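You operate a simulated robot arm through the tools that you are given. There is no shell and no other tool. Be economical: measure what you need, move in short steps, check, and stop when the job is done.

You are at the controls of a simulated robot arm. One attempt, no reset.

JOB
Put things in order on the grey cover of the bed. At the end: the white pill box stands on top of the white creased sheet; the yellow alarm card (marked "6:30") stands on top of the teal papers (marked "GAS"); the folded blue sock stands where the white pill box stood; the white vase stands where the folded blue sock stood; whatever was shut is shut again. Leave all else as you found it, and nothing knocked over.

Only the result counts: the job must be done as asked and must still hold three seconds after the hand-in. Knocking over, shifting, dropping, spilling or breaking anything else fails it. Lids that push on must go on centred and level and be pressed home; caps that screw on are set level and turned clockwise until they are tight. Flat cloth is picked up by pressing the open fingertips on it (5 to 10 N) and closing them slowly along it; thin cloth reads only 2 to 8 mm in the jaws.

ROBOT AND FRAMES
A 5-joint arm with a two-finger parallel gripper, fixed in place. Base frame: the origin is at the foot of the arm, x ahead of it, y to its left, z up; the work surface is at about z = 0. Units: m, rad, N and s.
With the tool pointing down near the work surface it reaches from about 0.26 to 0.68 m from the base axis. Its first joint turns from -1.152 to 1.152 rad. The tool tilts only in the upright plane through the base axis and itself; it spins freely about its own axis. Payload 2.9 kg.
The TCP is the grasp point between the finger pads, 0.03 m short of the fingertips. In the tool frame z runs along the fingers and y along their closing line. Largest opening 0.11 m; finger width 0.02, thickness 0.01; the body of the gripper, 0.048 by 0.112 m, starts 0.055 m behind the TCP.
Orientation is that of the tool frame in the base frame, as [roll, pitch, yaw] about the fixed x, y, z axes, in that order (R = Rz(yaw) Ry(pitch) Rx(roll)). With the fingers straight down and closing along the base's y, the tool's x points along the base's -x, its y along +y and its z along -z.

CONTROLS
- The arm moves only by the tool move_arm. Its argument "rows" is a list of rows, each a list of 7 numbers: the shift along the tool's x, y, z in m, then the turn, a rotation vector about the tool's x, y, z in rad, then the opening in per cent of the stroke, from 0 (shut) to 100 (fully open). In form: [[tx, ty, tz, rx, ry, rz, grip], ...]. A call has 1 to 20 rows; each row is the pose to reach, as a shift and turn from the pose commanded when the call began, along the tool's axes at that moment. Rows are played at 5 a second. More than 0.05 m and 0.15 rad between two rows, or a gripper value outside its range, and nothing of the call is played. Where a pose cannot be reached the arm comes as near as it can. A force on the tool above 40 N (or 10 N above the force at the start of the call, whichever is more), or a blocked arm, ends the call early, and 0.2 s more pass. The fingers move at their own pace (about 0.108 m/s each) and stop on an object; they squeeze with about 41 N. The grip force told is the motor's: it shows also when the fingers shut on nothing. Time passes only in rows, and 0.2 s behind the last, so rows that repeat a pose let the fingers close. It gives the time, the measured TCP pose, the force on the tool (base axes), the opening and the grip force at its end, in the units of the frame above (readings bear some noise).
- Cameras (640 x 400 px; columns grow to the right, rows downward): "scene" is fixed at [0.0222, -0.4481, 0.5908]; the picture's right is [0.85, -0.52, 0.00], its down [-0.35, -0.57, -0.74] and it looks along [0.39, 0.63, -0.67] (base axes); focal length 286 px, centre (320, 200). "wrist" rides on the gripper at [0.072, 0.017, -0.103] in the tool frame; the picture's right is [-0.23, 0.97, 0.00], its down [-0.76, -0.18, -0.62] and it looks along [-0.61, -0.14, 0.78] (tool axes); focal length 222 px, centre (320, 200). There is no depth. A picture from a camera that has moved, and an enlarged one, comes with that camera's place and axes in the base frame and with its lens.
- grab_frame(camera): a new picture of that camera. It takes no simulated time.
- close_up(camera, box): a new picture of the part [left, top, right, bottom] of that camera's present view, enlarged. It takes no simulated time.
- job_done(): hands the job in; it is judged then, once.

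Work in short steps. Places have to be worked out from the pictures, the camera data and where the tool is seen: move nearer, look again, correct. Check each grasp and each placing, and mend what went wrong. You have 120 turns and 68 pictures in all, those below and enlarged ones among them. Open the gripper and draw the arm clear of the work before you hand the job in, unless the task says otherwise; then end with one line.

The tools are called as name(argument=value, ...) on one line, values as JSON. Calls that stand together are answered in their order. move_arm: Moves the arm, as the interface text tells. Its arguments: {"type":"object","properties":{"rows":{"type":"array"}},"required":["rows"]} The other tools are called the same way: grab_frame (camera) takes a picture; close_up (camera, box) takes an enlarged picture of a part of a camera's view; job_done () hands the job in.

At the start:

```text
t: 0.0
tcp_pos: [0.3162, 0.2063, 0.2693]
tool_rot: [3.14, 0.0, 3.141]
wrist_force: [-0.5, -0.4, 0.0]
finger_gap: 0.1099
grasp_force: 0.1
```

scene: 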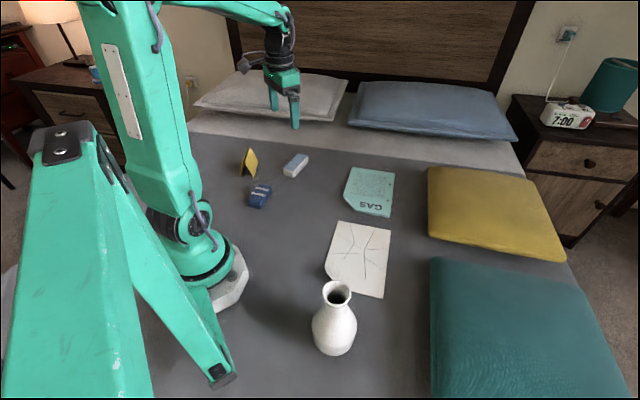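
wrist: 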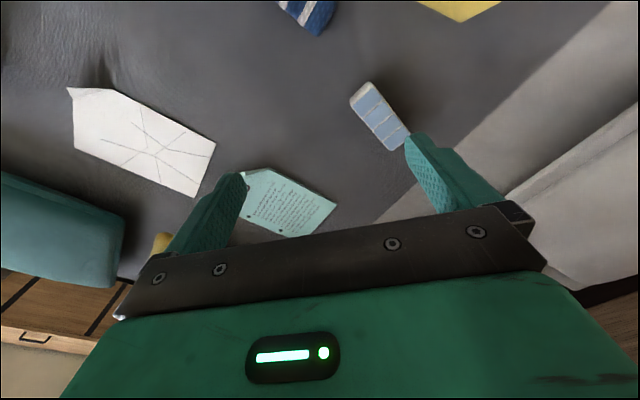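

I'll enlarge the scene to locate the objects precisely.

close_up(camera="scene", box=[220, 130, 420, 255])

close_up(camera="scene", box=[280, 210, 440, 370])

```text
3.20 times, centred on (320, 192) of scene
camera zoom: at [0.0222, -0.4481, 0.5908], right [0.85, -0.52, 0.0], down [-0.35, -0.57, -0.74], along [0.39, 0.63, -0.67], focal length 916 px, centre (320, 224)
```

zoom: 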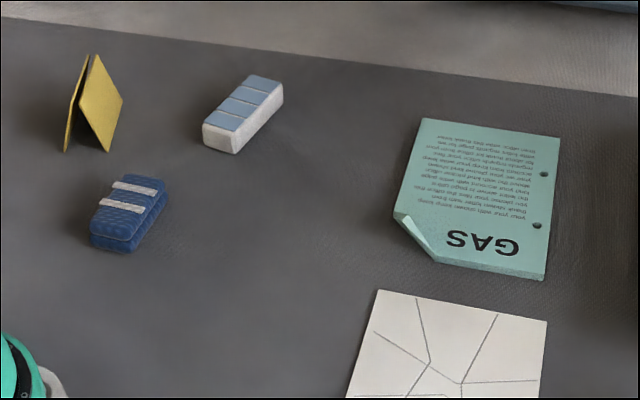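

```text
2.50 times, centred on (360, 290) of scene
camera zoom: at [0.0222, -0.4481, 0.5908], right [0.85, -0.52, 0.0], down [-0.35, -0.57, -0.74], along [0.39, 0.63, -0.67], focal length 715 px, centre (220, -25)
```

zoom: 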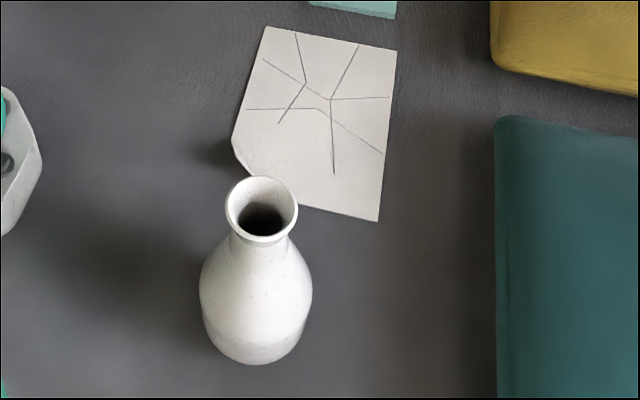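

From both cameras: pill box centre ≈ (0.381, 0.289), long axis at ≈ 30°, 0.10 x 0.04 x 0.03. Sheet ≈ (0.338, -0.117), sock ≈ (0.209, 0.20), vase ≈ (0.168, -0.269), card ≈ (0.241, 0.371), teal papers ≈ (0.535, 0.08). I move above the pill box and turn the tool to close across it.

move_arm(rows=[[-0.016, 0.02, 0.03, 0, 0, -0.13, 100], [-0.032, 0.041, 0.06, 0, 0, -0.26, 100], [-0.049, 0.062, 0.09, 0, 0, -0.39, 100], [-0.065, 0.083, 0.12, 0, 0, -0.529, 100], [-0.065, 0.083, 0.12, 0, 0, -0.529, 100]])

grab_frame(camera="wrist")

```text
t: 1.2
tcp_pos: [0.3825, 0.2899, 0.1477]
tool_rot: [3.141, -0.001, -2.611]
wrist_force: [0.6, -0.3, -0.6]
finger_gap: 0.1098
grasp_force: 0.0
```

```text
63 pictures are left
camera wrist: at [0.3116, 0.2672, 0.2511], right [-0.3, 0.95, 0.0], down [0.75, 0.23, 0.62], along [0.6, 0.19, -0.78], focal length 222 px, centre (320, 200)
```

wrist: 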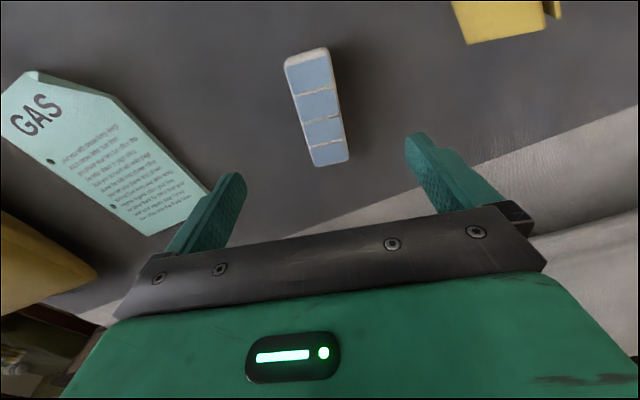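

The box is centred between the fingers at ≈ (0.379, 0.289). I go down to TCP z ≈ 0.036 and close.

move_arm(rows=[[0, 0, 0.04, 0, 0, 0, 100], [0, 0, 0.08, 0, 0, 0, 100], [0.001, 0, 0.1, 0, 0, 0, 100], [0.002, 0, 0.113, 0, 0, 0, 100], [0.002, 0, 0.113, 0, 0, 0, 40], [0.002, 0, 0.113, 0, 0, 0, 20], [0.002, 0, 0.113, 0, 0, 0, 20], [0.002, 0, 0.113, 0, 0, 0, 20]])

close_up(camera="scene", box=[200, 90, 400, 215])

```text
t: 3.0
tcp_pos: [0.3796, 0.2864, 0.0363]
tool_rot: [3.14, 0.001, -2.612]
wrist_force: [0.5, 0.4, -0.5]
finger_gap: 0.041
grasp_force: 40.7
```

```text
3.20 times, centred on (300, 152) of scene
camera zoom: at [0.0222, -0.4481, 0.5908], right [0.85, -0.52, 0.0], down [-0.35, -0.57, -0.74], along [0.39, 0.63, -0.67], focal length 916 px, centre (384, 352)
```

zoom: 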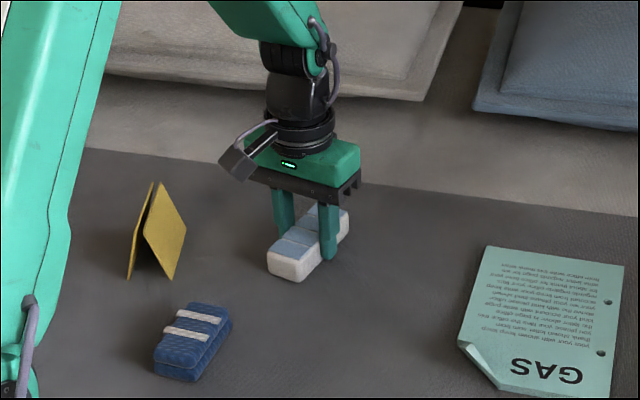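

Grasped (gap 0.041). I lift it and carry it over the sheet at ≈ (0.340, -0.117).

move_arm(rows=[[0, 0, -0.03, 0, 0, 0, 15], [0, 0, -0.07, 0, 0, 0, 15], [0, 0, -0.11, 0, 0, 0, 15], [0.0238, -0.0328, -0.12, 0, 0, 0, 15], [0.0476, -0.0656, -0.12, 0, 0, 0, 15], [0.0714, -0.0984, -0.12, 0, 0, 0, 15], [0.0952, -0.1312, -0.12, 0, 0, 0, 15], [0.119, -0.164, -0.12, 0, 0, 0, 15], [0.1428, -0.1968, -0.12, 0, 0, 0, 15], [0.1666, -0.2296, -0.12, 0, 0, 0, 15], [0.1904, -0.2624, -0.12, 0, 0, 0, 15], [0.2142, -0.2952, -0.12, 0, 0, 0, 15], [0.238, -0.328, -0.12, 0, 0, 0, 15], [0.238, -0.328, -0.11, 0, 0, 0, 15], [0.238, -0.328, -0.09, 0, 0, 0, 15]])

grab_frame(camera="scene")

grab_frame(camera="wrist")

```text
t: 6.2
tcp_pos: [0.3383, -0.1158, 0.1287]
tool_rot: [3.141, 0.0, -2.614]
wrist_force: [0.2, -0.3, -0.8]
finger_gap: 0.0407
grasp_force: 41.2
```

```text
61 pictures are left
```

scene: 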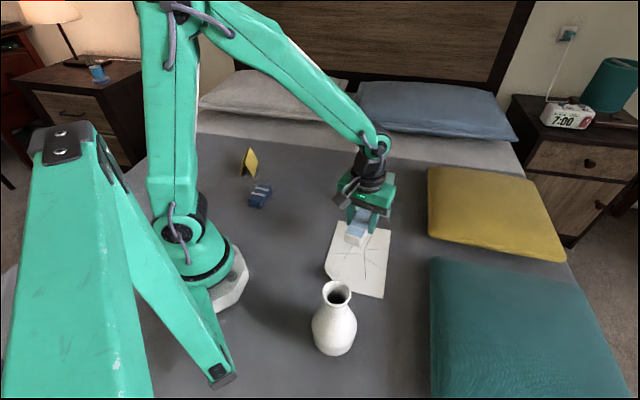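

```text
60 pictures are left
camera wrist: at [0.268, -0.1386, 0.2323], right [-0.3, 0.96, 0.0], down [0.75, 0.23, 0.62], along [0.6, 0.18, -0.78], focal length 222 px, centre (320, 200)
```

wrist: 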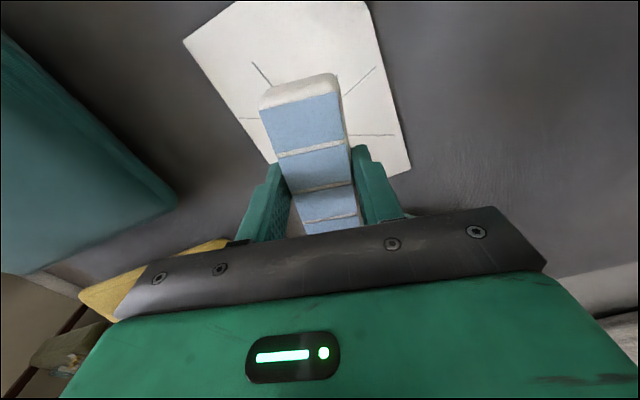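

Held level above the sheet's middle. I lower it slowly towards contact.

move_arm(rows=[[0, 0, 0.03, 0, 0, 0, 15], [0, 0, 0.06, 0, 0, 0, 15], [0, 0, 0.077, 0, 0, 0, 15], [0, 0, 0.083, 0, 0, 0, 15], [0, 0, 0.087, 0, 0, 0, 15], [0, 0, 0.087, 0, 0, 0, 15]])

close_up(camera="scene", box=[300, 150, 440, 310])

```text
t: 7.6
tcp_pos: [0.3397, -0.1158, 0.0404]
tool_rot: [3.141, 0.001, -2.615]
wrist_force: [0.8, -0.1, -0.3]
finger_gap: 0.0405
grasp_force: 40.8
```

```text
2.50 times, centred on (370, 230) of scene
camera zoom: at [0.0222, -0.4481, 0.5908], right [0.85, -0.52, 0.0], down [-0.35, -0.57, -0.74], along [0.39, 0.63, -0.67], focal length 715 px, centre (195, 125)
```

zoom: 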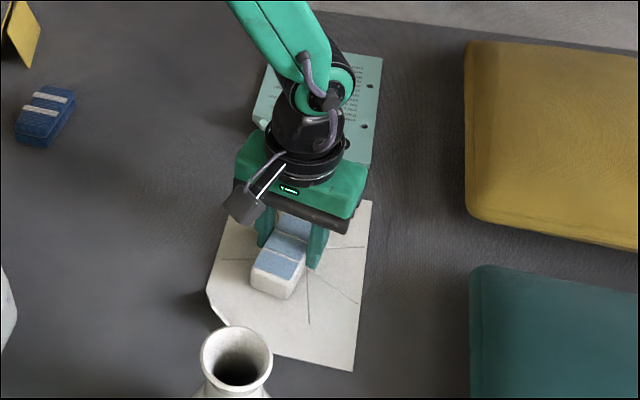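

No contact yet; I step down in millimetres.

move_arm(rows=[[0, 0, 0.001, 0, 0, 0, 15], [0, 0, 0.002, 0, 0, 0, 15], [0, 0, 0.002, 0, 0, 0, 15]])

```text
t: 8.4
tcp_pos: [0.34, -0.1164, 0.0391]
tool_rot: [-3.14, 0.0, -2.614]
wrist_force: [-0.6, 3.5, 14.4]
finger_gap: 0.0408
grasp_force: 41.0
```

Contact (14 N): the box is resting on the sheet. I open, then rise.

move_arm(rows=[[0, 0, -0.001, 0, 0, 0, 15], [0, 0, -0.001, 0, 0, 0, 50], [0, 0, -0.001, 0, 0, 0, 60], [0, 0, -0.001, 0, 0, 0, 60], [0, 0, -0.03, 0, 0, 0, 60], [0, 0, -0.07, 0, 0, 0, 60], [0, 0, -0.11, 0, 0, 0, 60], [0, 0, -0.15, 0, 0, 0, 60]])

close_up(camera="scene", box=[300, 150, 440, 310])

```text
t: 10.2
tcp_pos: [0.3403, -0.1187, 0.1851]
tool_rot: [-3.141, 0.002, -2.613]
wrist_force: [0.7, -0.6, -0.5]
finger_gap: 0.0659
grasp_force: 0.2
```

```text
2.50 times, centred on (370, 230) of scene
camera zoom: at [0.0222, -0.4481, 0.5908], right [0.85, -0.52, 0.0], down [-0.35, -0.57, -0.74], along [0.39, 0.63, -0.67], focal length 715 px, centre (195, 125)
```

zoom: 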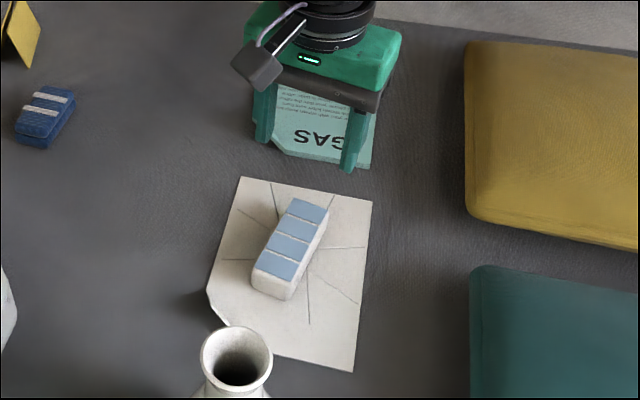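

The pill box stands on the sheet. Next the sock: I move above ≈ (0.209, 0.20) with the closing line at ≈ 126°.

move_arm(rows=[[-0.006, 0.0426, 0, 0, 0, 0, 80], [-0.012, 0.0852, 0, 0, 0, 0, 100], [-0.018, 0.1278, 0, 0, 0, 0, 100], [-0.024, 0.17, 0, 0, 0, 0, 100], [-0.03, 0.213, 0, 0, 0, 0, 100], [-0.036, 0.2555, 0.01, 0, 0, -0.03, 100], [-0.042, 0.298, 0.02, 0, 0, -0.07, 100], [-0.0476, 0.3406, 0.03, 0, 0, -0.1, 100], [-0.0476, 0.3406, 0.03, 0, 0, -0.1, 100]])

grab_frame(camera="wrist")

close_up(camera="scene", box=[180, 100, 340, 260])

```text
t: 12.2
tcp_pos: [0.2106, 0.2028, 0.1593]
tool_rot: [-3.141, 0.001, -2.512]
wrist_force: [0.1, 0.4, 0.3]
finger_gap: 0.1097
grasp_force: 0.0
```

```text
57 pictures are left
camera wrist: at [0.1419, 0.1738, 0.2625], right [-0.39, 0.92, 0.0], down [0.72, 0.3, 0.62], along [0.57, 0.24, -0.78], focal length 222 px, centre (320, 200)
```

wrist: 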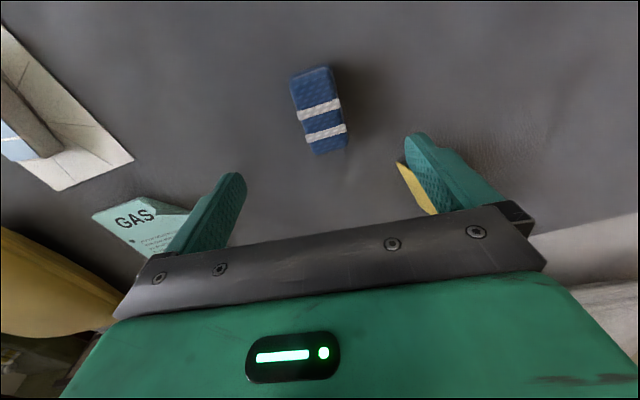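

```text
2.50 times, centred on (260, 180) of scene
camera zoom: at [0.0222, -0.4481, 0.5908], right [0.85, -0.52, 0.0], down [-0.35, -0.57, -0.74], along [0.39, 0.63, -0.67], focal length 715 px, centre (470, 250)
```

zoom: 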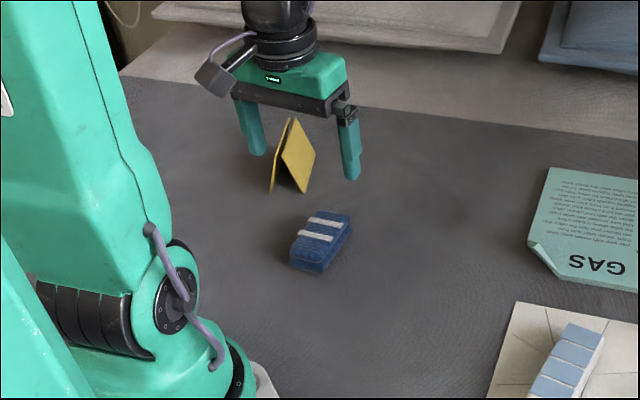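

Sock centre ≈ (0.2075, 0.202), aligned with the tool. Down and close.

move_arm(rows=[[0, 0, 0.04, 0, 0, 0, 100], [0, 0, 0.08, 0, 0, 0, 100], [0.002, 0, 0.11, 0, 0, 0, 100], [0.003, 0, 0.123, 0, 0, 0, 100], [0.003, 0, 0.123, 0, 0, 0, 60], [0.003, 0, 0.123, 0, 0, 0, 30], [0.003, 0, 0.123, 0, 0, 0, 15], [0.003, 0, 0.123, 0, 0, 0, 15]])

close_up(camera="scene", box=[180, 100, 340, 260])

```text
t: 14.0
tcp_pos: [0.2052, 0.2004, 0.0346]
tool_rot: [-3.141, 0.0, -2.513]
wrist_force: [0.0, 0.3, 0.2]
finger_gap: 0.0459
grasp_force: 41.1
```

```text
2.50 times, centred on (260, 180) of scene
camera zoom: at [0.0222, -0.4481, 0.5908], right [0.85, -0.52, 0.0], down [-0.35, -0.57, -0.74], along [0.39, 0.63, -0.67], focal length 715 px, centre (470, 250)
```

zoom: 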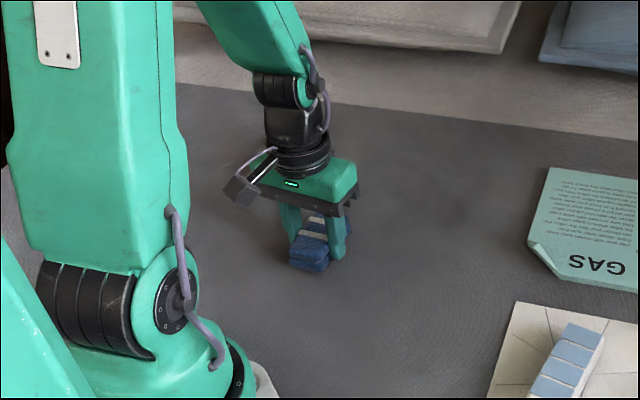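

Grasped (gap 0.046). I lift and carry the sock to the pill box's old place, (0.3795, 0.289).

move_arm(rows=[[0, 0, -0.03, 0, 0, 0, 10], [0, 0, -0.07, 0, 0, 0, 10], [0, 0, -0.1, 0, 0, 0, 10], [-0.038, -0.006, -0.11, 0, 0, 0, 10], [-0.076, -0.012, -0.11, 0, 0, 0, 10], [-0.114, -0.018, -0.11, 0, 0, 0, 10], [-0.152, -0.025, -0.11, 0, 0, 0, 10], [-0.19, -0.031, -0.11, 0, 0, 0, 10], [-0.19, -0.031, -0.08, 0, 0, 0, 10], [-0.19, -0.031, -0.04, 0, 0, 0, 10], [-0.19, -0.031, -0.015, 0, 0, 0, 10], [-0.19, -0.031, -0.006, 0, 0, 0, 10], [-0.19, -0.031, -0.006, 0, 0, 0, 10]])

close_up(camera="scene", box=[200, 90, 400, 215])

```text
t: 16.8
tcp_pos: [0.3797, 0.2872, 0.0415]
tool_rot: [3.14, 0.0, -2.513]
wrist_force: [-1.2, -0.8, -1.2]
finger_gap: 0.0454
grasp_force: 41.2
```

```text
3.20 times, centred on (300, 152) of scene
camera zoom: at [0.0222, -0.4481, 0.5908], right [0.85, -0.52, 0.0], down [-0.35, -0.57, -0.74], along [0.39, 0.63, -0.67], focal length 916 px, centre (384, 352)
```

zoom: 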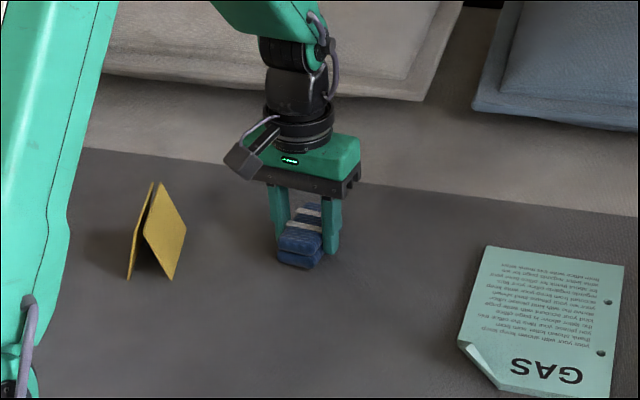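

Sock is a few millimetres above the cover. I lower until contact.

move_arm(rows=[[0, 0, 0.002, 0, 0, 0, 10], [0, 0, 0.004, 0, 0, 0, 10], [0, 0, 0.006, 0, 0, 0, 10], [0, 0, 0.007, 0, 0, 0, 10], [0, 0, 0.007, 0, 0, 0, 10]])

```text
t: 18.0
tcp_pos: [0.3789, 0.2881, 0.0336]
tool_rot: [-3.141, 0.003, -2.512]
wrist_force: [-2.0, -1.8, 13.9]
finger_gap: 0.0452
grasp_force: 41.2
```

Contact at 14 N. I open and rise, then check.

move_arm(rows=[[0, 0, -0.001, 0, 0, 0, 10], [0, 0, -0.001, 0, 0, 0, 60], [0, 0, -0.001, 0, 0, 0, 75], [0, 0, -0.001, 0, 0, 0, 75], [0, 0, -0.03, 0, 0, 0, 75], [0, 0, -0.07, 0, 0, 0, 75], [0, 0, -0.11, 0, 0, 0, 75]])

close_up(camera="scene", box=[200, 90, 400, 215])

grab_frame(camera="wrist")

```text
t: 19.6
tcp_pos: [0.3759, 0.2848, 0.1448]
tool_rot: [-3.141, 0.0, -2.511]
wrist_force: [1.1, 0.1, 0.0]
finger_gap: 0.0824
grasp_force: 0.1
```

```text
3.20 times, centred on (300, 152) of scene
camera zoom: at [0.0222, -0.4481, 0.5908], right [0.85, -0.52, 0.0], down [-0.35, -0.57, -0.74], along [0.39, 0.63, -0.67], focal length 916 px, centre (384, 352)
```

zoom: 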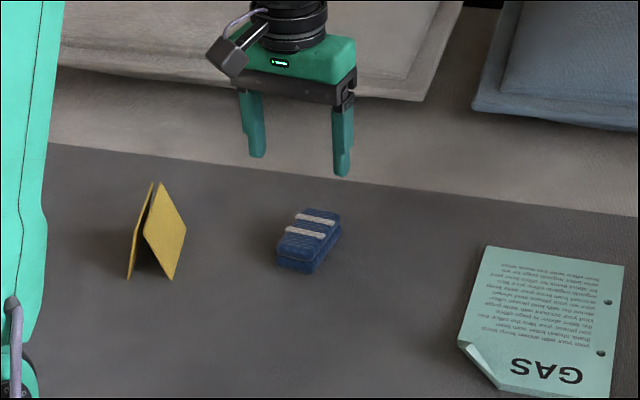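

```text
52 pictures are left
camera wrist: at [0.3079, 0.2559, 0.2473], right [-0.39, 0.92, 0.0], down [0.72, 0.3, 0.62], along [0.57, 0.24, -0.78], focal length 222 px, centre (320, 200)
```

wrist: 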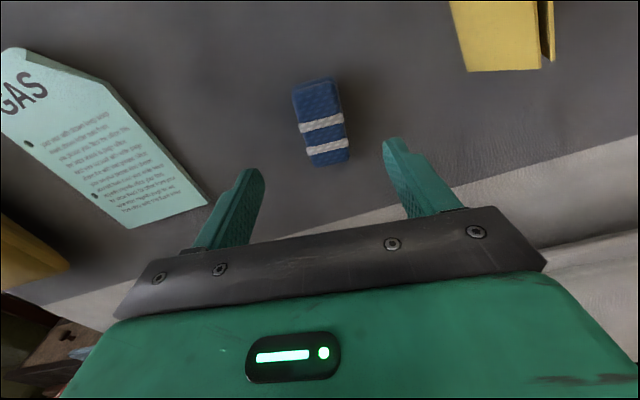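

The sock is placed at ≈ (0.378, 0.287). Now the card: a tent about 0.094 long with its ridge near 57°. I go above it at ≈ (0.241, 0.371) with the closing line along the ridge and look.

move_arm(rows=[[0, 0, -0.04, 0, 0, 0.12, 100], [0.006, 0.015, -0.05, 0, 0, 0.26, 100], [0.013, 0.033, -0.05, 0, 0, 0.4, 100], [0.02, 0.05, -0.05, 0, 0, 0.54, 100], [0.027, 0.068, -0.05, 0, 0, 0.68, 100], [0.034, 0.086, -0.05, 0, 0, 0.82, 100], [0.041, 0.104, -0.05, 0, 0, 0.95, 100], [0.05, 0.126, -0.05, 0, 0, 1.08, 100], [0.0586, 0.149, -0.05, 0, 0, 1.2, 100], [0.0586, 0.149, -0.05, 0, 0, 1.2, 100]])

grab_frame(camera="wrist")

close_up(camera="scene", box=[220, 130, 300, 190])

```text
t: 21.8
tcp_pos: [0.2425, 0.3769, 0.1938]
tool_rot: [3.141, 0.001, 2.569]
wrist_force: [0.7, -0.5, 0.6]
finger_gap: 0.11
grasp_force: 0.2
```

```text
51 pictures are left
camera wrist: at [0.1903, 0.4292, 0.2965], right [0.72, 0.7, 0.0], down [0.54, -0.56, 0.62], along [0.43, -0.45, -0.78], focal length 222 px, centre (320, 200)
```

wrist: 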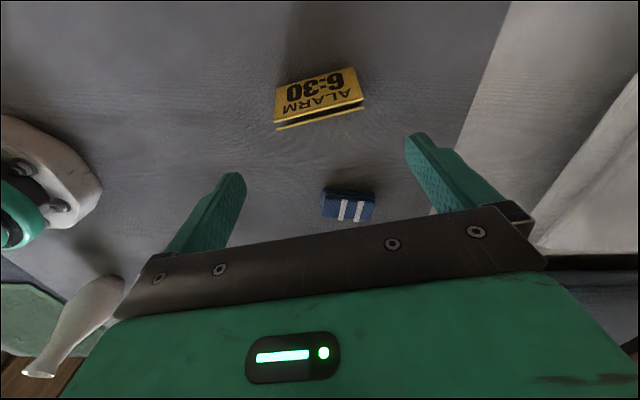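

```text
6.67 times, centred on (260, 160) of scene
camera zoom: at [0.0222, -0.4481, 0.5908], right [0.85, -0.52, 0.0], down [-0.35, -0.57, -0.74], along [0.39, 0.63, -0.67], focal length 1907 px, centre (720, 467)
```

zoom: 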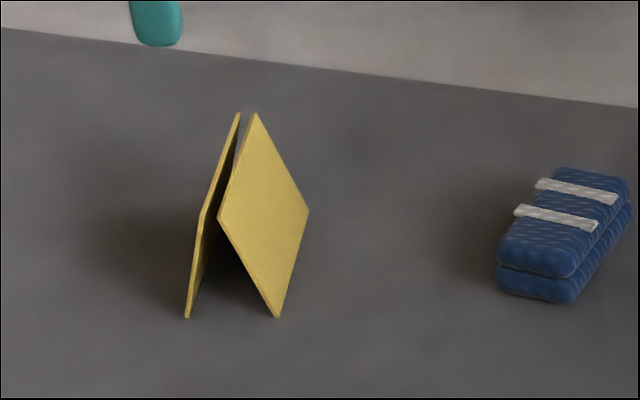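

The ridge runs from ≈ (0.217, 0.332) to (0.266, 0.413), 0.095 long, so it fits between the open fingers. I centre on (0.2413, 0.3722) and go part way down.

move_arm(rows=[[-0.0017, -0.0048, 0.03, 0, 0, -0.015, 100], [-0.0017, -0.0048, 0.06, 0, 0, -0.015, 100], [-0.0017, -0.0048, 0.084, 0, 0, -0.015, 100], [-0.0017, -0.0048, 0.084, 0, 0, -0.015, 100]])

grab_frame(camera="wrist")

close_up(camera="scene", box=[200, 100, 320, 190])

```text
t: 22.8
tcp_pos: [0.2423, 0.3696, 0.1083]
tool_rot: [3.141, 0.001, 2.585]
wrist_force: [0.1, 0.4, -0.1]
finger_gap: 0.1098
grasp_force: 0.2
```

```text
49 pictures are left
camera wrist: at [0.1903, 0.4226, 0.2126], right [0.71, 0.71, 0.0], down [0.55, -0.55, 0.62], along [0.44, -0.44, -0.78], focal length 222 px, centre (320, 200)
```

wrist: 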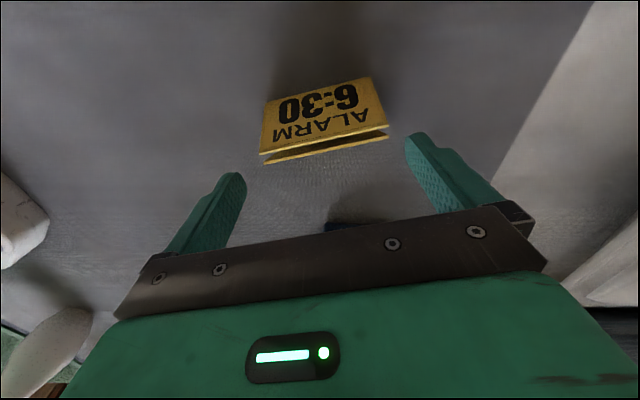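

```text
4.44 times, centred on (260, 145) of scene
camera zoom: at [0.0222, -0.4481, 0.5908], right [0.85, -0.52, 0.0], down [-0.35, -0.57, -0.74], along [0.39, 0.63, -0.67], focal length 1272 px, centre (587, 444)
```

zoom: 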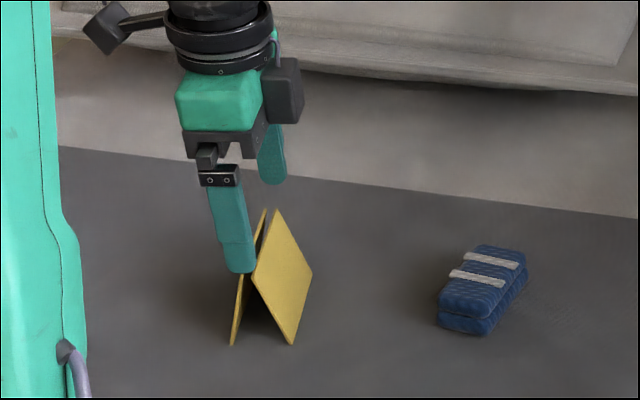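

Nearly centred (within ≈ 3 mm). I correct and bring the fingertips just below ridge height to check.

move_arm(rows=[[0.003, 0.0025, 0.01, 0, 0, 0.01, 100], [0.003, 0.0025, 0.03, 0, 0, 0.01, 100], [0.003, 0.0025, 0.03, 0, 0, 0.01, 100]])

grab_frame(camera="wrist")

close_up(camera="scene", box=[200, 100, 320, 190])

```text
t: 23.6
tcp_pos: [0.2403, 0.3724, 0.0809]
tool_rot: [3.142, 0.001, 2.575]
wrist_force: [0.0, -0.3, 0.1]
finger_gap: 0.1098
grasp_force: 0.1
```

```text
47 pictures are left
camera wrist: at [0.1889, 0.4257, 0.1833], right [0.71, 0.7, 0.0], down [0.55, -0.56, 0.62], along [0.44, -0.44, -0.78], focal length 222 px, centre (320, 200)
```

wrist: 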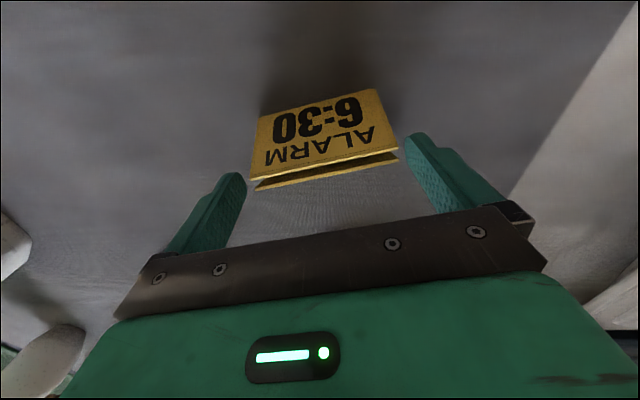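

```text
4.44 times, centred on (260, 145) of scene
camera zoom: at [0.0222, -0.4481, 0.5908], right [0.85, -0.52, 0.0], down [-0.35, -0.57, -0.74], along [0.39, 0.63, -0.67], focal length 1272 px, centre (587, 444)
```

zoom: 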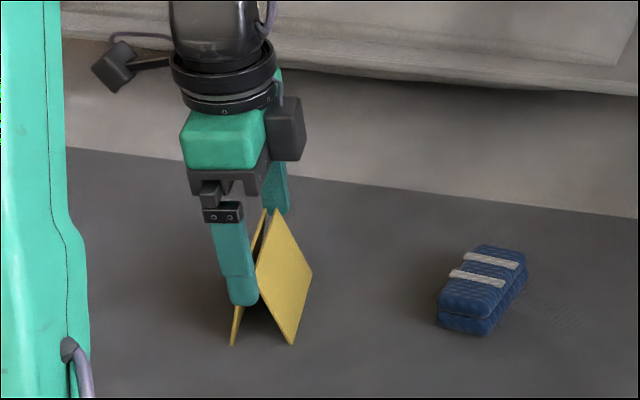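

In the tool frame the ridge ends lie at y = -0.047 and +0.049: centred and aligned. Down the rest and close.

move_arm(rows=[[-0.001, 0.001, 0.012, 0, 0, 0, 100], [-0.001, 0.001, 0.026, 0, 0, 0, 100], [-0.001, 0.001, 0.037, 0, 0, 0, 100], [-0.001, 0.001, 0.037, 0, 0, 0, 100]])

close_up(camera="scene", box=[200, 100, 320, 190])

```text
t: 24.6
tcp_pos: [0.2423, 0.371, 0.0444]
tool_rot: [3.141, 0.0, 2.575]
wrist_force: [-0.6, -0.5, -0.1]
finger_gap: 0.1103
grasp_force: 0.1
```

```text
4.44 times, centred on (260, 145) of scene
camera zoom: at [0.0222, -0.4481, 0.5908], right [0.85, -0.52, 0.0], down [-0.35, -0.57, -0.74], along [0.39, 0.63, -0.67], focal length 1272 px, centre (587, 444)
```

zoom: 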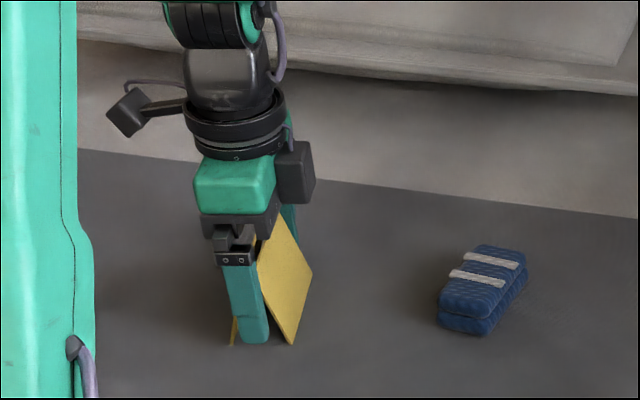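

Card untouched between the fingers. Close gently.

move_arm(rows=[[0, 0, 0, 0, 0, 0, 92], [0, 0, 0, 0, 0, 0, 84], [0, 0, 0, 0, 0, 0, 80], [0, 0, 0, 0, 0, 0, 80]])

close_up(camera="scene", box=[200, 100, 320, 190])

```text
t: 25.6
tcp_pos: [0.2404, 0.3726, 0.0448]
tool_rot: [-3.141, 0.0, 2.576]
wrist_force: [0.1, -0.5, 0.2]
finger_gap: 0.0939
grasp_force: 12.0
```

```text
4.44 times, centred on (260, 145) of scene
camera zoom: at [0.0222, -0.4481, 0.5908], right [0.85, -0.52, 0.0], down [-0.35, -0.57, -0.74], along [0.39, 0.63, -0.67], focal length 1272 px, centre (587, 444)
```

zoom: 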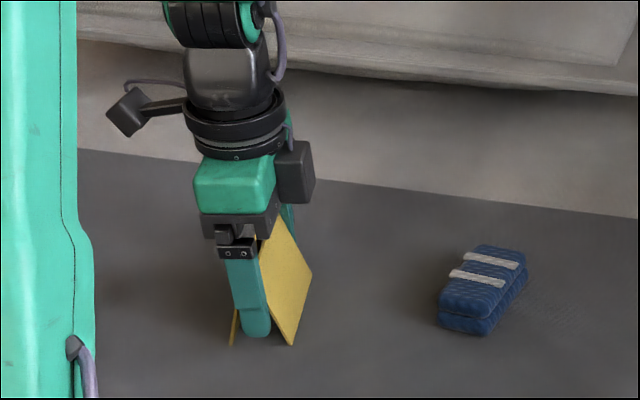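

Held at 0.094 m, 12 N. I firm the grip and lift a little to check.

move_arm(rows=[[0, 0, 0, 0, 0, 0, 70], [0, 0, 0, 0, 0, 0, 60], [0, 0, -0.01, 0, 0, 0, 60], [0, 0, -0.03, 0, 0, 0, 60], [0, 0, -0.05, 0, 0, 0, 60]])

close_up(camera="scene", box=[200, 100, 320, 190])

grab_frame(camera="wrist")

```text
t: 26.8
tcp_pos: [0.2398, 0.3714, 0.0934]
tool_rot: [-3.14, 0.0, 2.576]
wrist_force: [-0.2, 0.1, -0.1]
finger_gap: 0.0943
grasp_force: 12.5
```

```text
4.44 times, centred on (260, 145) of scene
camera zoom: at [0.0222, -0.4481, 0.5908], right [0.85, -0.52, 0.0], down [-0.35, -0.57, -0.74], along [0.39, 0.63, -0.67], focal length 1272 px, centre (587, 444)
```

zoom: 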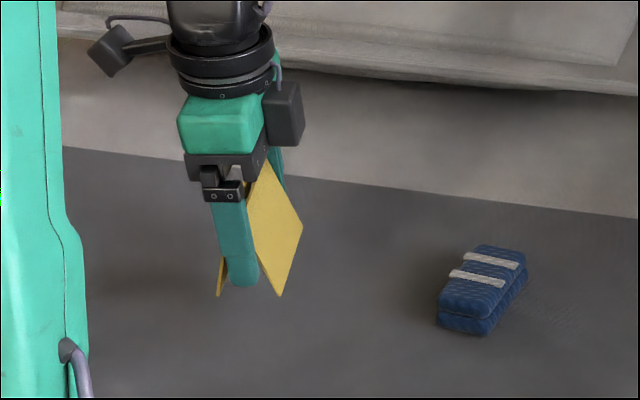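

```text
42 pictures are left
camera wrist: at [0.1892, 0.4243, 0.1954], right [0.71, 0.7, 0.0], down [0.55, -0.56, 0.62], along [0.44, -0.45, -0.78], focal length 222 px, centre (320, 200)
```

wrist: 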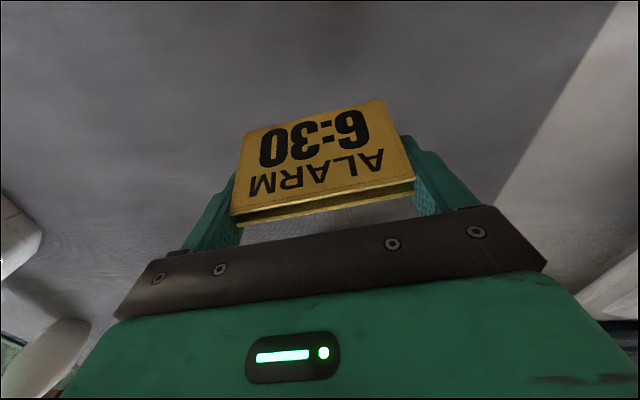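

Held level, whole and intact. I carry it high to above the teal papers, aiming for (0.54, 0.08).

move_arm(rows=[[0, 0, -0.03, 0, 0, 0, 60], [0, 0, -0.06, 0, 0, 0, 60], [-0.034, -0.007, -0.08, 0, 0, 0, 60], [-0.068, -0.014, -0.08, 0, 0, 0, 60], [-0.102, -0.0215, -0.08, 0, 0, 0, 60], [-0.136, -0.0285, -0.08, 0, 0, 0, 60], [-0.17, -0.036, -0.08, 0, 0, 0, 60], [-0.204, -0.043, -0.08, 0, 0, 0, 60], [-0.238, -0.05, -0.08, 0, 0, 0, 60], [-0.272, -0.057, -0.08, 0, 0, 0, 60], [-0.306, -0.0645, -0.08, 0, 0, 0, 60], [-0.34, -0.0715, -0.08, 0, 0, 0, 60], [-0.375, -0.079, -0.08, 0, 0, 0, 60], [-0.409, -0.086, -0.08, 0, 0, 0, 60], [-0.409, -0.086, -0.05, 0, 0, 0, 60], [-0.409, -0.086, -0.03, 0, 0, 0, 60], [-0.409, -0.086, -0.03, 0, 0, 0, 60]])

close_up(camera="scene", box=[300, 80, 460, 240])

grab_frame(camera="wrist")

```text
t: 30.4
tcp_pos: [0.5421, 0.0806, 0.1229]
tool_rot: [3.141, -0.001, 2.578]
wrist_force: [0.2, -0.1, -0.7]
finger_gap: 0.0939
grasp_force: 11.7
```

```text
2.50 times, centred on (380, 160) of scene
camera zoom: at [0.0222, -0.4481, 0.5908], right [0.85, -0.52, 0.0], down [-0.35, -0.57, -0.74], along [0.39, 0.63, -0.67], focal length 715 px, centre (170, 300)
```

zoom: 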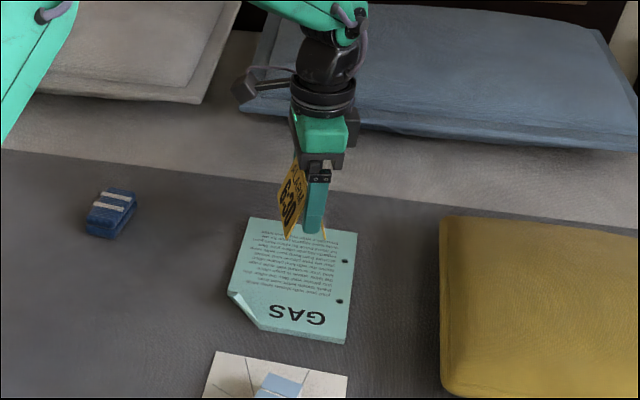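

```text
40 pictures are left
camera wrist: at [0.4908, 0.134, 0.2259], right [0.71, 0.7, 0.0], down [0.55, -0.56, 0.62], along [0.44, -0.44, -0.78], focal length 222 px, centre (320, 200)
```

wrist: 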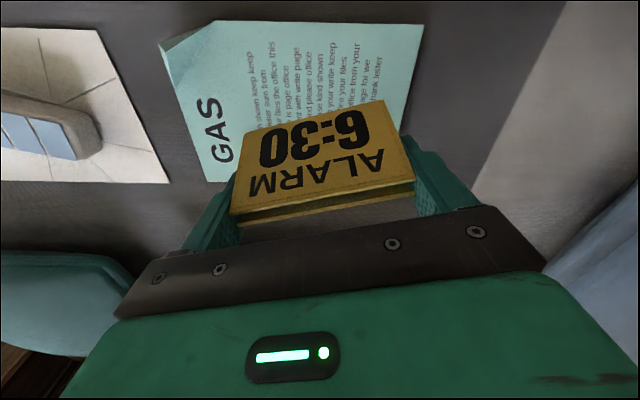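

The card is above the papers' middle. I lower to just above them, then in millimetres until contact.

move_arm(rows=[[0, 0, 0.025, 0, 0, 0, 60], [0, 0, 0.045, 0, 0, 0, 60], [0, 0, 0.058, 0, 0, 0, 60], [0, 0, 0.062, 0, 0, 0, 60], [0, 0, 0.062, 0, 0, 0, 60]])

close_up(camera="scene", box=[330, 130, 410, 230])

```text
t: 31.6
tcp_pos: [0.5417, 0.0807, 0.0624]
tool_rot: [3.141, 0.0, 2.577]
wrist_force: [0.3, 0.3, -0.1]
finger_gap: 0.0943
grasp_force: 12.3
```

```text
4.00 times, centred on (370, 180) of scene
camera zoom: at [0.0222, -0.4481, 0.5908], right [0.85, -0.52, 0.0], down [-0.35, -0.57, -0.74], along [0.39, 0.63, -0.67], focal length 1144 px, centre (120, 280)
```

zoom: 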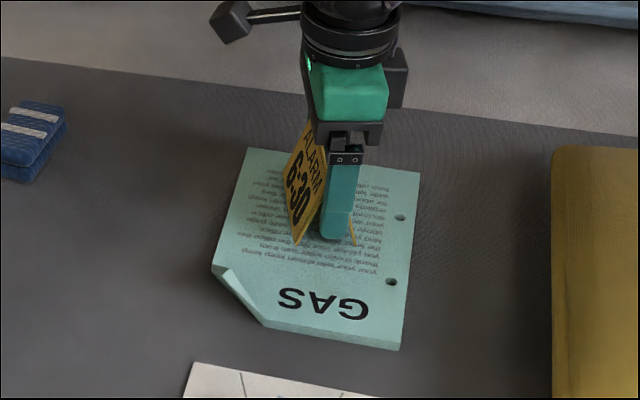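

move_arm(rows=[[0, 0, 0.002, 0, 0, 0, 60], [0, 0, 0.004, 0, 0, 0, 60], [0, 0, 0.006, 0, 0, 0, 60], [0, 0, 0.006, 0, 0, 0, 60]])

```text
t: 32.6
tcp_pos: [0.5413, 0.0807, 0.0539]
tool_rot: [3.141, -0.001, 2.577]
wrist_force: [0.4, 0.7, 1.2]
finger_gap: 0.0938
grasp_force: 12.0
```

A first hint of contact (1.2 N); I go one millimetre more.

move_arm(rows=[[0, 0, 0.001, 0, 0, 0, 60], [0, 0, 0.001, 0, 0, 0, 60]])

```text
t: 33.2
tcp_pos: [0.5421, 0.0793, 0.0532]
tool_rot: [3.139, 0.0, 2.577]
wrist_force: [-1.7, -1.5, 10.3]
finger_gap: 0.0939
grasp_force: 11.7
```

Firm contact (10 N). I open fully and look before rising.

move_arm(rows=[[0, 0, -0.0005, 0, 0, 0, 60], [0, 0, -0.0005, 0, 0, 0, 95], [0, 0, -0.0005, 0, 0, 0, 100], [0, 0, -0.0005, 0, 0, 0, 100]])

grab_frame(camera="wrist")

```text
t: 34.2
tcp_pos: [0.5416, 0.0814, 0.0529]
tool_rot: [-3.14, 0.001, 2.576]
wrist_force: [0.1, 0.6, 0.1]
finger_gap: 0.11
grasp_force: 0.0
```

```text
38 pictures are left
camera wrist: at [0.4897, 0.1342, 0.1565], right [0.71, 0.7, 0.0], down [0.55, -0.56, 0.62], along [0.44, -0.44, -0.78], focal length 222 px, centre (320, 200)
```

wrist: 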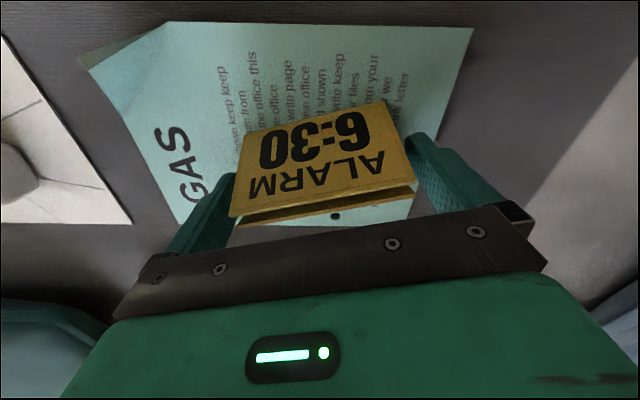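

Fingers have opened; I rise slowly and straight.

move_arm(rows=[[0, 0, -0.01, 0, 0, 0, 100], [0, 0, -0.025, 0, 0, 0, 100], [0, 0, -0.045, 0, 0, 0, 100], [0, 0, -0.075, 0, 0, 0, 100], [0, 0, -0.11, 0, 0, 0, 100], [0, 0, -0.15, 0, 0, 0, 100]])

close_up(camera="scene", box=[280, 100, 440, 300])

```text
t: 35.6
tcp_pos: [0.5413, 0.0765, 0.204]
tool_rot: [3.141, 0.0, 2.576]
wrist_force: [1.1, -0.1, 0.4]
finger_gap: 0.1099
grasp_force: 0.0
```

```text
2.00 times, centred on (360, 200) of scene
camera zoom: at [0.0222, -0.4481, 0.5908], right [0.85, -0.52, 0.0], down [-0.35, -0.57, -0.74], along [0.39, 0.63, -0.67], focal length 572 px, centre (240, 200)
```

zoom: 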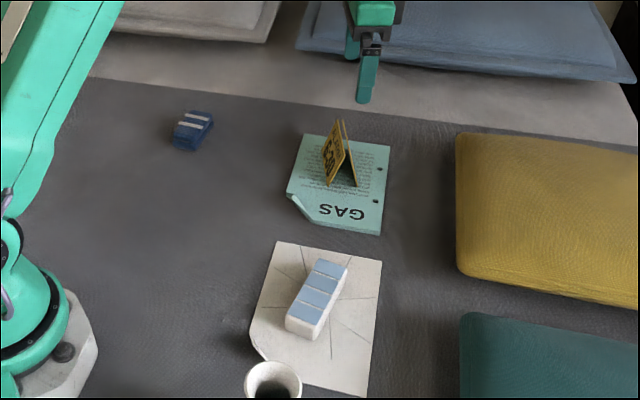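

The card stands on the papers and the rest is undisturbed. Now the vase: I rise to z ≈ 0.29 and move above ≈ (0.168, -0.269), turning so the fingers close tangentially.

move_arm(rows=[[0, 0, -0.04, 0, 0, 0, 100], [0, 0, -0.08, 0, 0, 0, 100], [0.0107, -0.041, -0.086, 0, 0, 0.037, 100], [0.0215, -0.082, -0.086, 0, 0, 0.074, 100], [0.0322, -0.1232, -0.086, 0, 0, 0.111, 100], [0.043, -0.1643, -0.086, 0, 0, 0.149, 100], [0.0537, -0.2053, -0.086, 0, 0, 0.186, 100], [0.0644, -0.2464, -0.086, 0, 0, 0.223, 100], [0.0751, -0.2875, -0.086, 0, 0, 0.26, 100], [0.0859, -0.3285, -0.086, 0, 0, 0.297, 100], [0.0966, -0.3696, -0.086, 0, 0, 0.334, 100], [0.1073, -0.4107, -0.086, 0, 0, 0.372, 100], [0.1181, -0.4517, -0.086, 0, 0, 0.409, 100], [0.1288, -0.4928, -0.086, 0, 0, 0.446, 100], [0.1288, -0.4928, -0.086, 0, 0, 0.446, 100]])

grab_frame(camera="wrist")

grab_frame(camera="scene")

```text
t: 38.8
tcp_pos: [0.168, -0.2664, 0.287]
tool_rot: [-3.142, 0.0, 2.129]
wrist_force: [0.5, 0.3, -0.2]
finger_gap: 0.1098
grasp_force: 0.1
```

```text
36 pictures are left
camera wrist: at [0.1439, -0.1969, 0.3909], right [0.95, 0.32, 0.0], down [0.25, -0.74, 0.62], along [0.2, -0.59, -0.78], focal length 222 px, centre (320, 200)
```

wrist: 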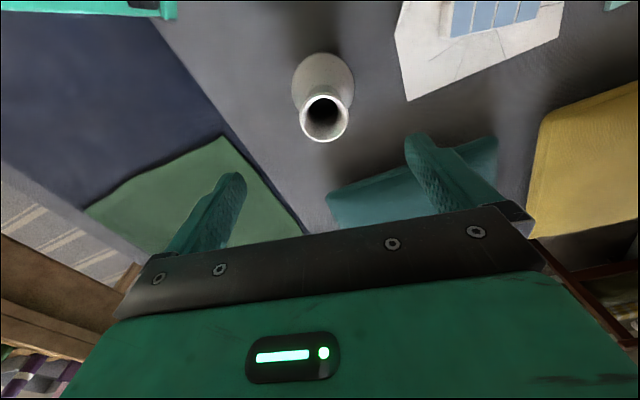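

```text
35 pictures are left
```

scene: 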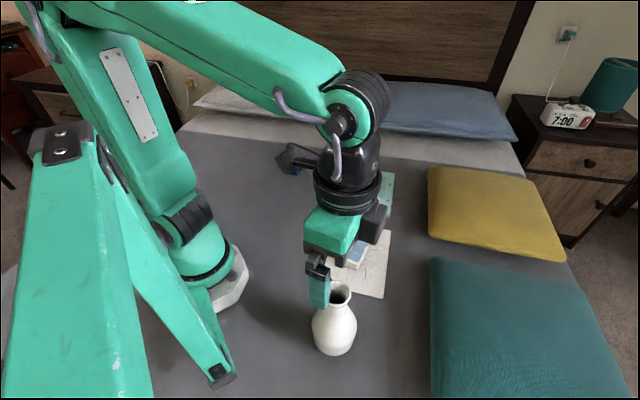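

Rim centre ≈ (0.169, -0.262, 0.183), rim ≈ 0.046 wide; the neck below is ≈ 0.038. In the tool frame it is off by (+3, +5) mm. I correct, descend to just above the rim and look again.

move_arm(rows=[[0.003, 0.0055, 0.02, 0, 0, 0, 100], [0.003, 0.0055, 0.045, 0, 0, 0, 100], [0.003, 0.0055, 0.06, 0, 0, 0, 100], [0.003, 0.0055, 0.06, 0, 0, 0, 100]])

grab_frame(camera="wrist")

close_up(camera="scene", box=[260, 210, 420, 370])

```text
t: 39.8
tcp_pos: [0.1698, -0.2601, 0.2283]
tool_rot: [-3.141, 0.001, 2.129]
wrist_force: [-0.5, 0.3, 0.0]
finger_gap: 0.11
grasp_force: 0.1
```

```text
34 pictures are left
camera wrist: at [0.1472, -0.1899, 0.3318], right [0.95, 0.32, 0.0], down [0.25, -0.74, 0.62], along [0.2, -0.59, -0.78], focal length 222 px, centre (320, 200)
```

wrist: 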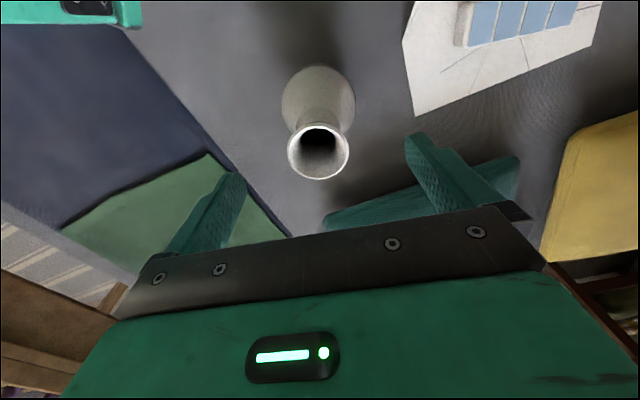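

```text
2.50 times, centred on (340, 290) of scene
camera zoom: at [0.0222, -0.4481, 0.5908], right [0.85, -0.52, 0.0], down [-0.35, -0.57, -0.74], along [0.39, 0.63, -0.67], focal length 715 px, centre (270, -25)
```

zoom: 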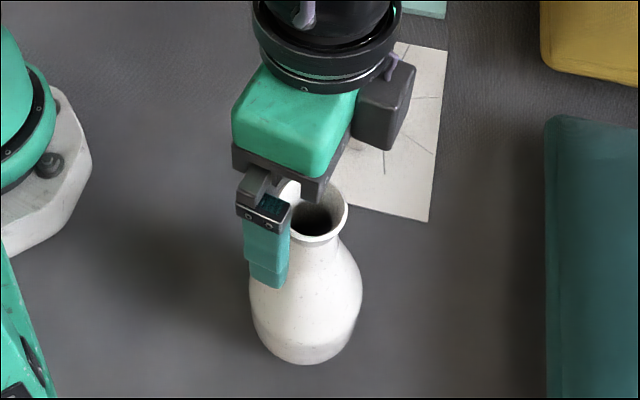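

Rim is at ≈ (0.1695, -0.2605, 0.18), centred under the tool. Down to TCP z ≈ 0.163 and close on the neck.

move_arm(rows=[[0, 0, 0.02, 0, 0, 0, 100], [0, 0, 0.045, 0, 0, 0, 100], [0, 0, 0.065, 0, 0, 0, 100], [0, 0, 0.065, 0, 0, 0, 80], [0, 0, 0.065, 0, 0, 0, 60], [0, 0, 0.065, 0, 0, 0, 45], [0, 0, 0.065, 0, 0, 0, 30], [0, 0, 0.065, 0, 0, 0, 30]])

close_up(camera="scene", box=[260, 210, 420, 370])

grab_frame(camera="wrist")

```text
t: 41.6
tcp_pos: [0.1696, -0.2595, 0.1669]
tool_rot: [-3.14, 0.001, 2.13]
wrist_force: [0.1, 0.5, 0.3]
finger_gap: 0.0444
grasp_force: 41.3
```

```text
2.50 times, centred on (340, 290) of scene
camera zoom: at [0.0222, -0.4481, 0.5908], right [0.85, -0.52, 0.0], down [-0.35, -0.57, -0.74], along [0.39, 0.63, -0.67], focal length 715 px, centre (270, -25)
```

zoom: 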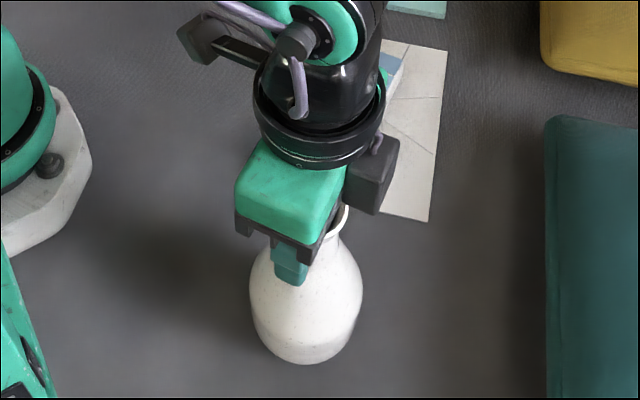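

```text
31 pictures are left
camera wrist: at [0.1463, -0.1901, 0.2704], right [0.95, 0.32, 0.0], down [0.25, -0.74, 0.62], along [0.2, -0.59, -0.78], focal length 222 px, centre (320, 200)
```

wrist: 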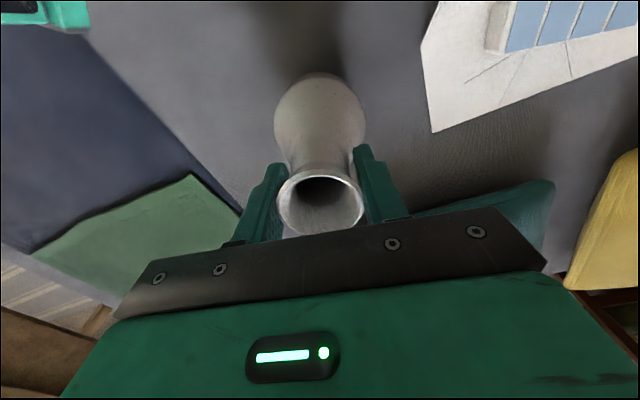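

Grasped at 0.044. I lift slightly to check the hold.

move_arm(rows=[[0, 0, -0.006, 0, 0, 0, 25], [0, 0, -0.015, 0, 0, 0, 25], [0, 0, -0.03, 0, 0, 0, 25], [0, 0, -0.05, 0, 0, 0, 25], [0, 0, -0.05, 0, 0, 0, 25]])

close_up(camera="scene", box=[260, 210, 420, 370])

```text
t: 42.8
tcp_pos: [0.1736, -0.2589, 0.2159]
tool_rot: [-3.14, 0.0, 2.129]
wrist_force: [-0.1, 0.9, -3.3]
finger_gap: 0.0444
grasp_force: 40.5
```

```text
2.50 times, centred on (340, 290) of scene
camera zoom: at [0.0222, -0.4481, 0.5908], right [0.85, -0.52, 0.0], down [-0.35, -0.57, -0.74], along [0.39, 0.63, -0.67], focal length 715 px, centre (270, -25)
```

zoom: 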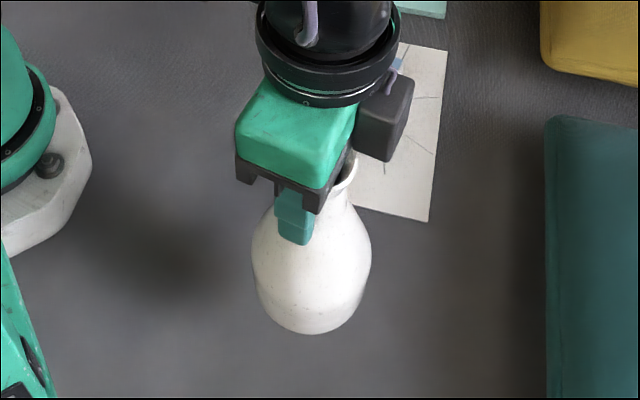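

Lifted upright, ≈ 0.35 kg. I carry it slowly on an arc round the base (radius ≈ 0.31) at TCP z ≈ 0.256; first half.

move_arm(rows=[[0, 0, -0.015, 0, 0, 0, 25], [0, 0, -0.035, 0, 0, 0, 25], [0.0008, 0.021, -0.04, 0, 0, 0, 25], [0.0024, 0.0424, -0.04, 0, 0, 0, 25], [0.006, 0.063, -0.04, 0, 0, 0, 25], [0.0099, 0.0839, -0.04, 0, 0, 0, 25], [0.017, 0.104, -0.04, 0, 0, 0, 25], [0.0239, 0.1242, -0.04, 0, 0, 0, 25], [0.034, 0.143, -0.04, 0, 0, 0, 25], [0.0443, 0.1619, -0.04, 0, 0, 0, 25], [0.057, 0.179, -0.04, 0, 0, 0, 25], [0.0696, 0.1966, -0.04, 0, 0, 0, 25], [0.084, 0.212, -0.04, 0, 0, 0, 25], [0.099, 0.2269, -0.04, 0, 0, 0, 25], [0.116, 0.24, -0.04, 0, 0, 0, 25], [0.1326, 0.2535, -0.04, 0, 0, 0, 25], [0.1326, 0.2535, -0.04, 0, 0, 0, 25]])

grab_frame(camera="scene")

```text
t: 46.4
tcp_pos: [0.3152, -0.0132, 0.2529]
tool_rot: [-3.141, -0.001, 2.128]
wrist_force: [-0.2, -0.2, -3.3]
finger_gap: 0.0441
grasp_force: 41.2
```

```text
29 pictures are left
```

scene: 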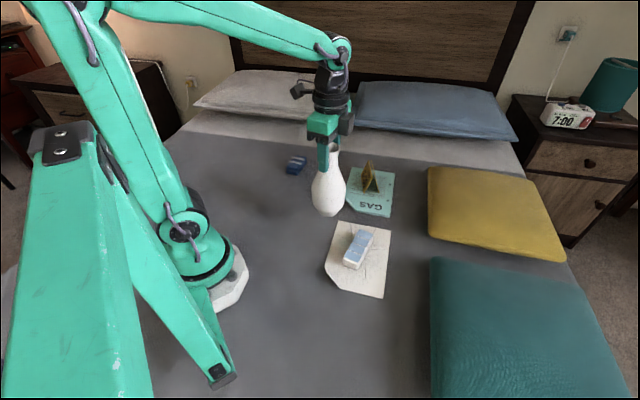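

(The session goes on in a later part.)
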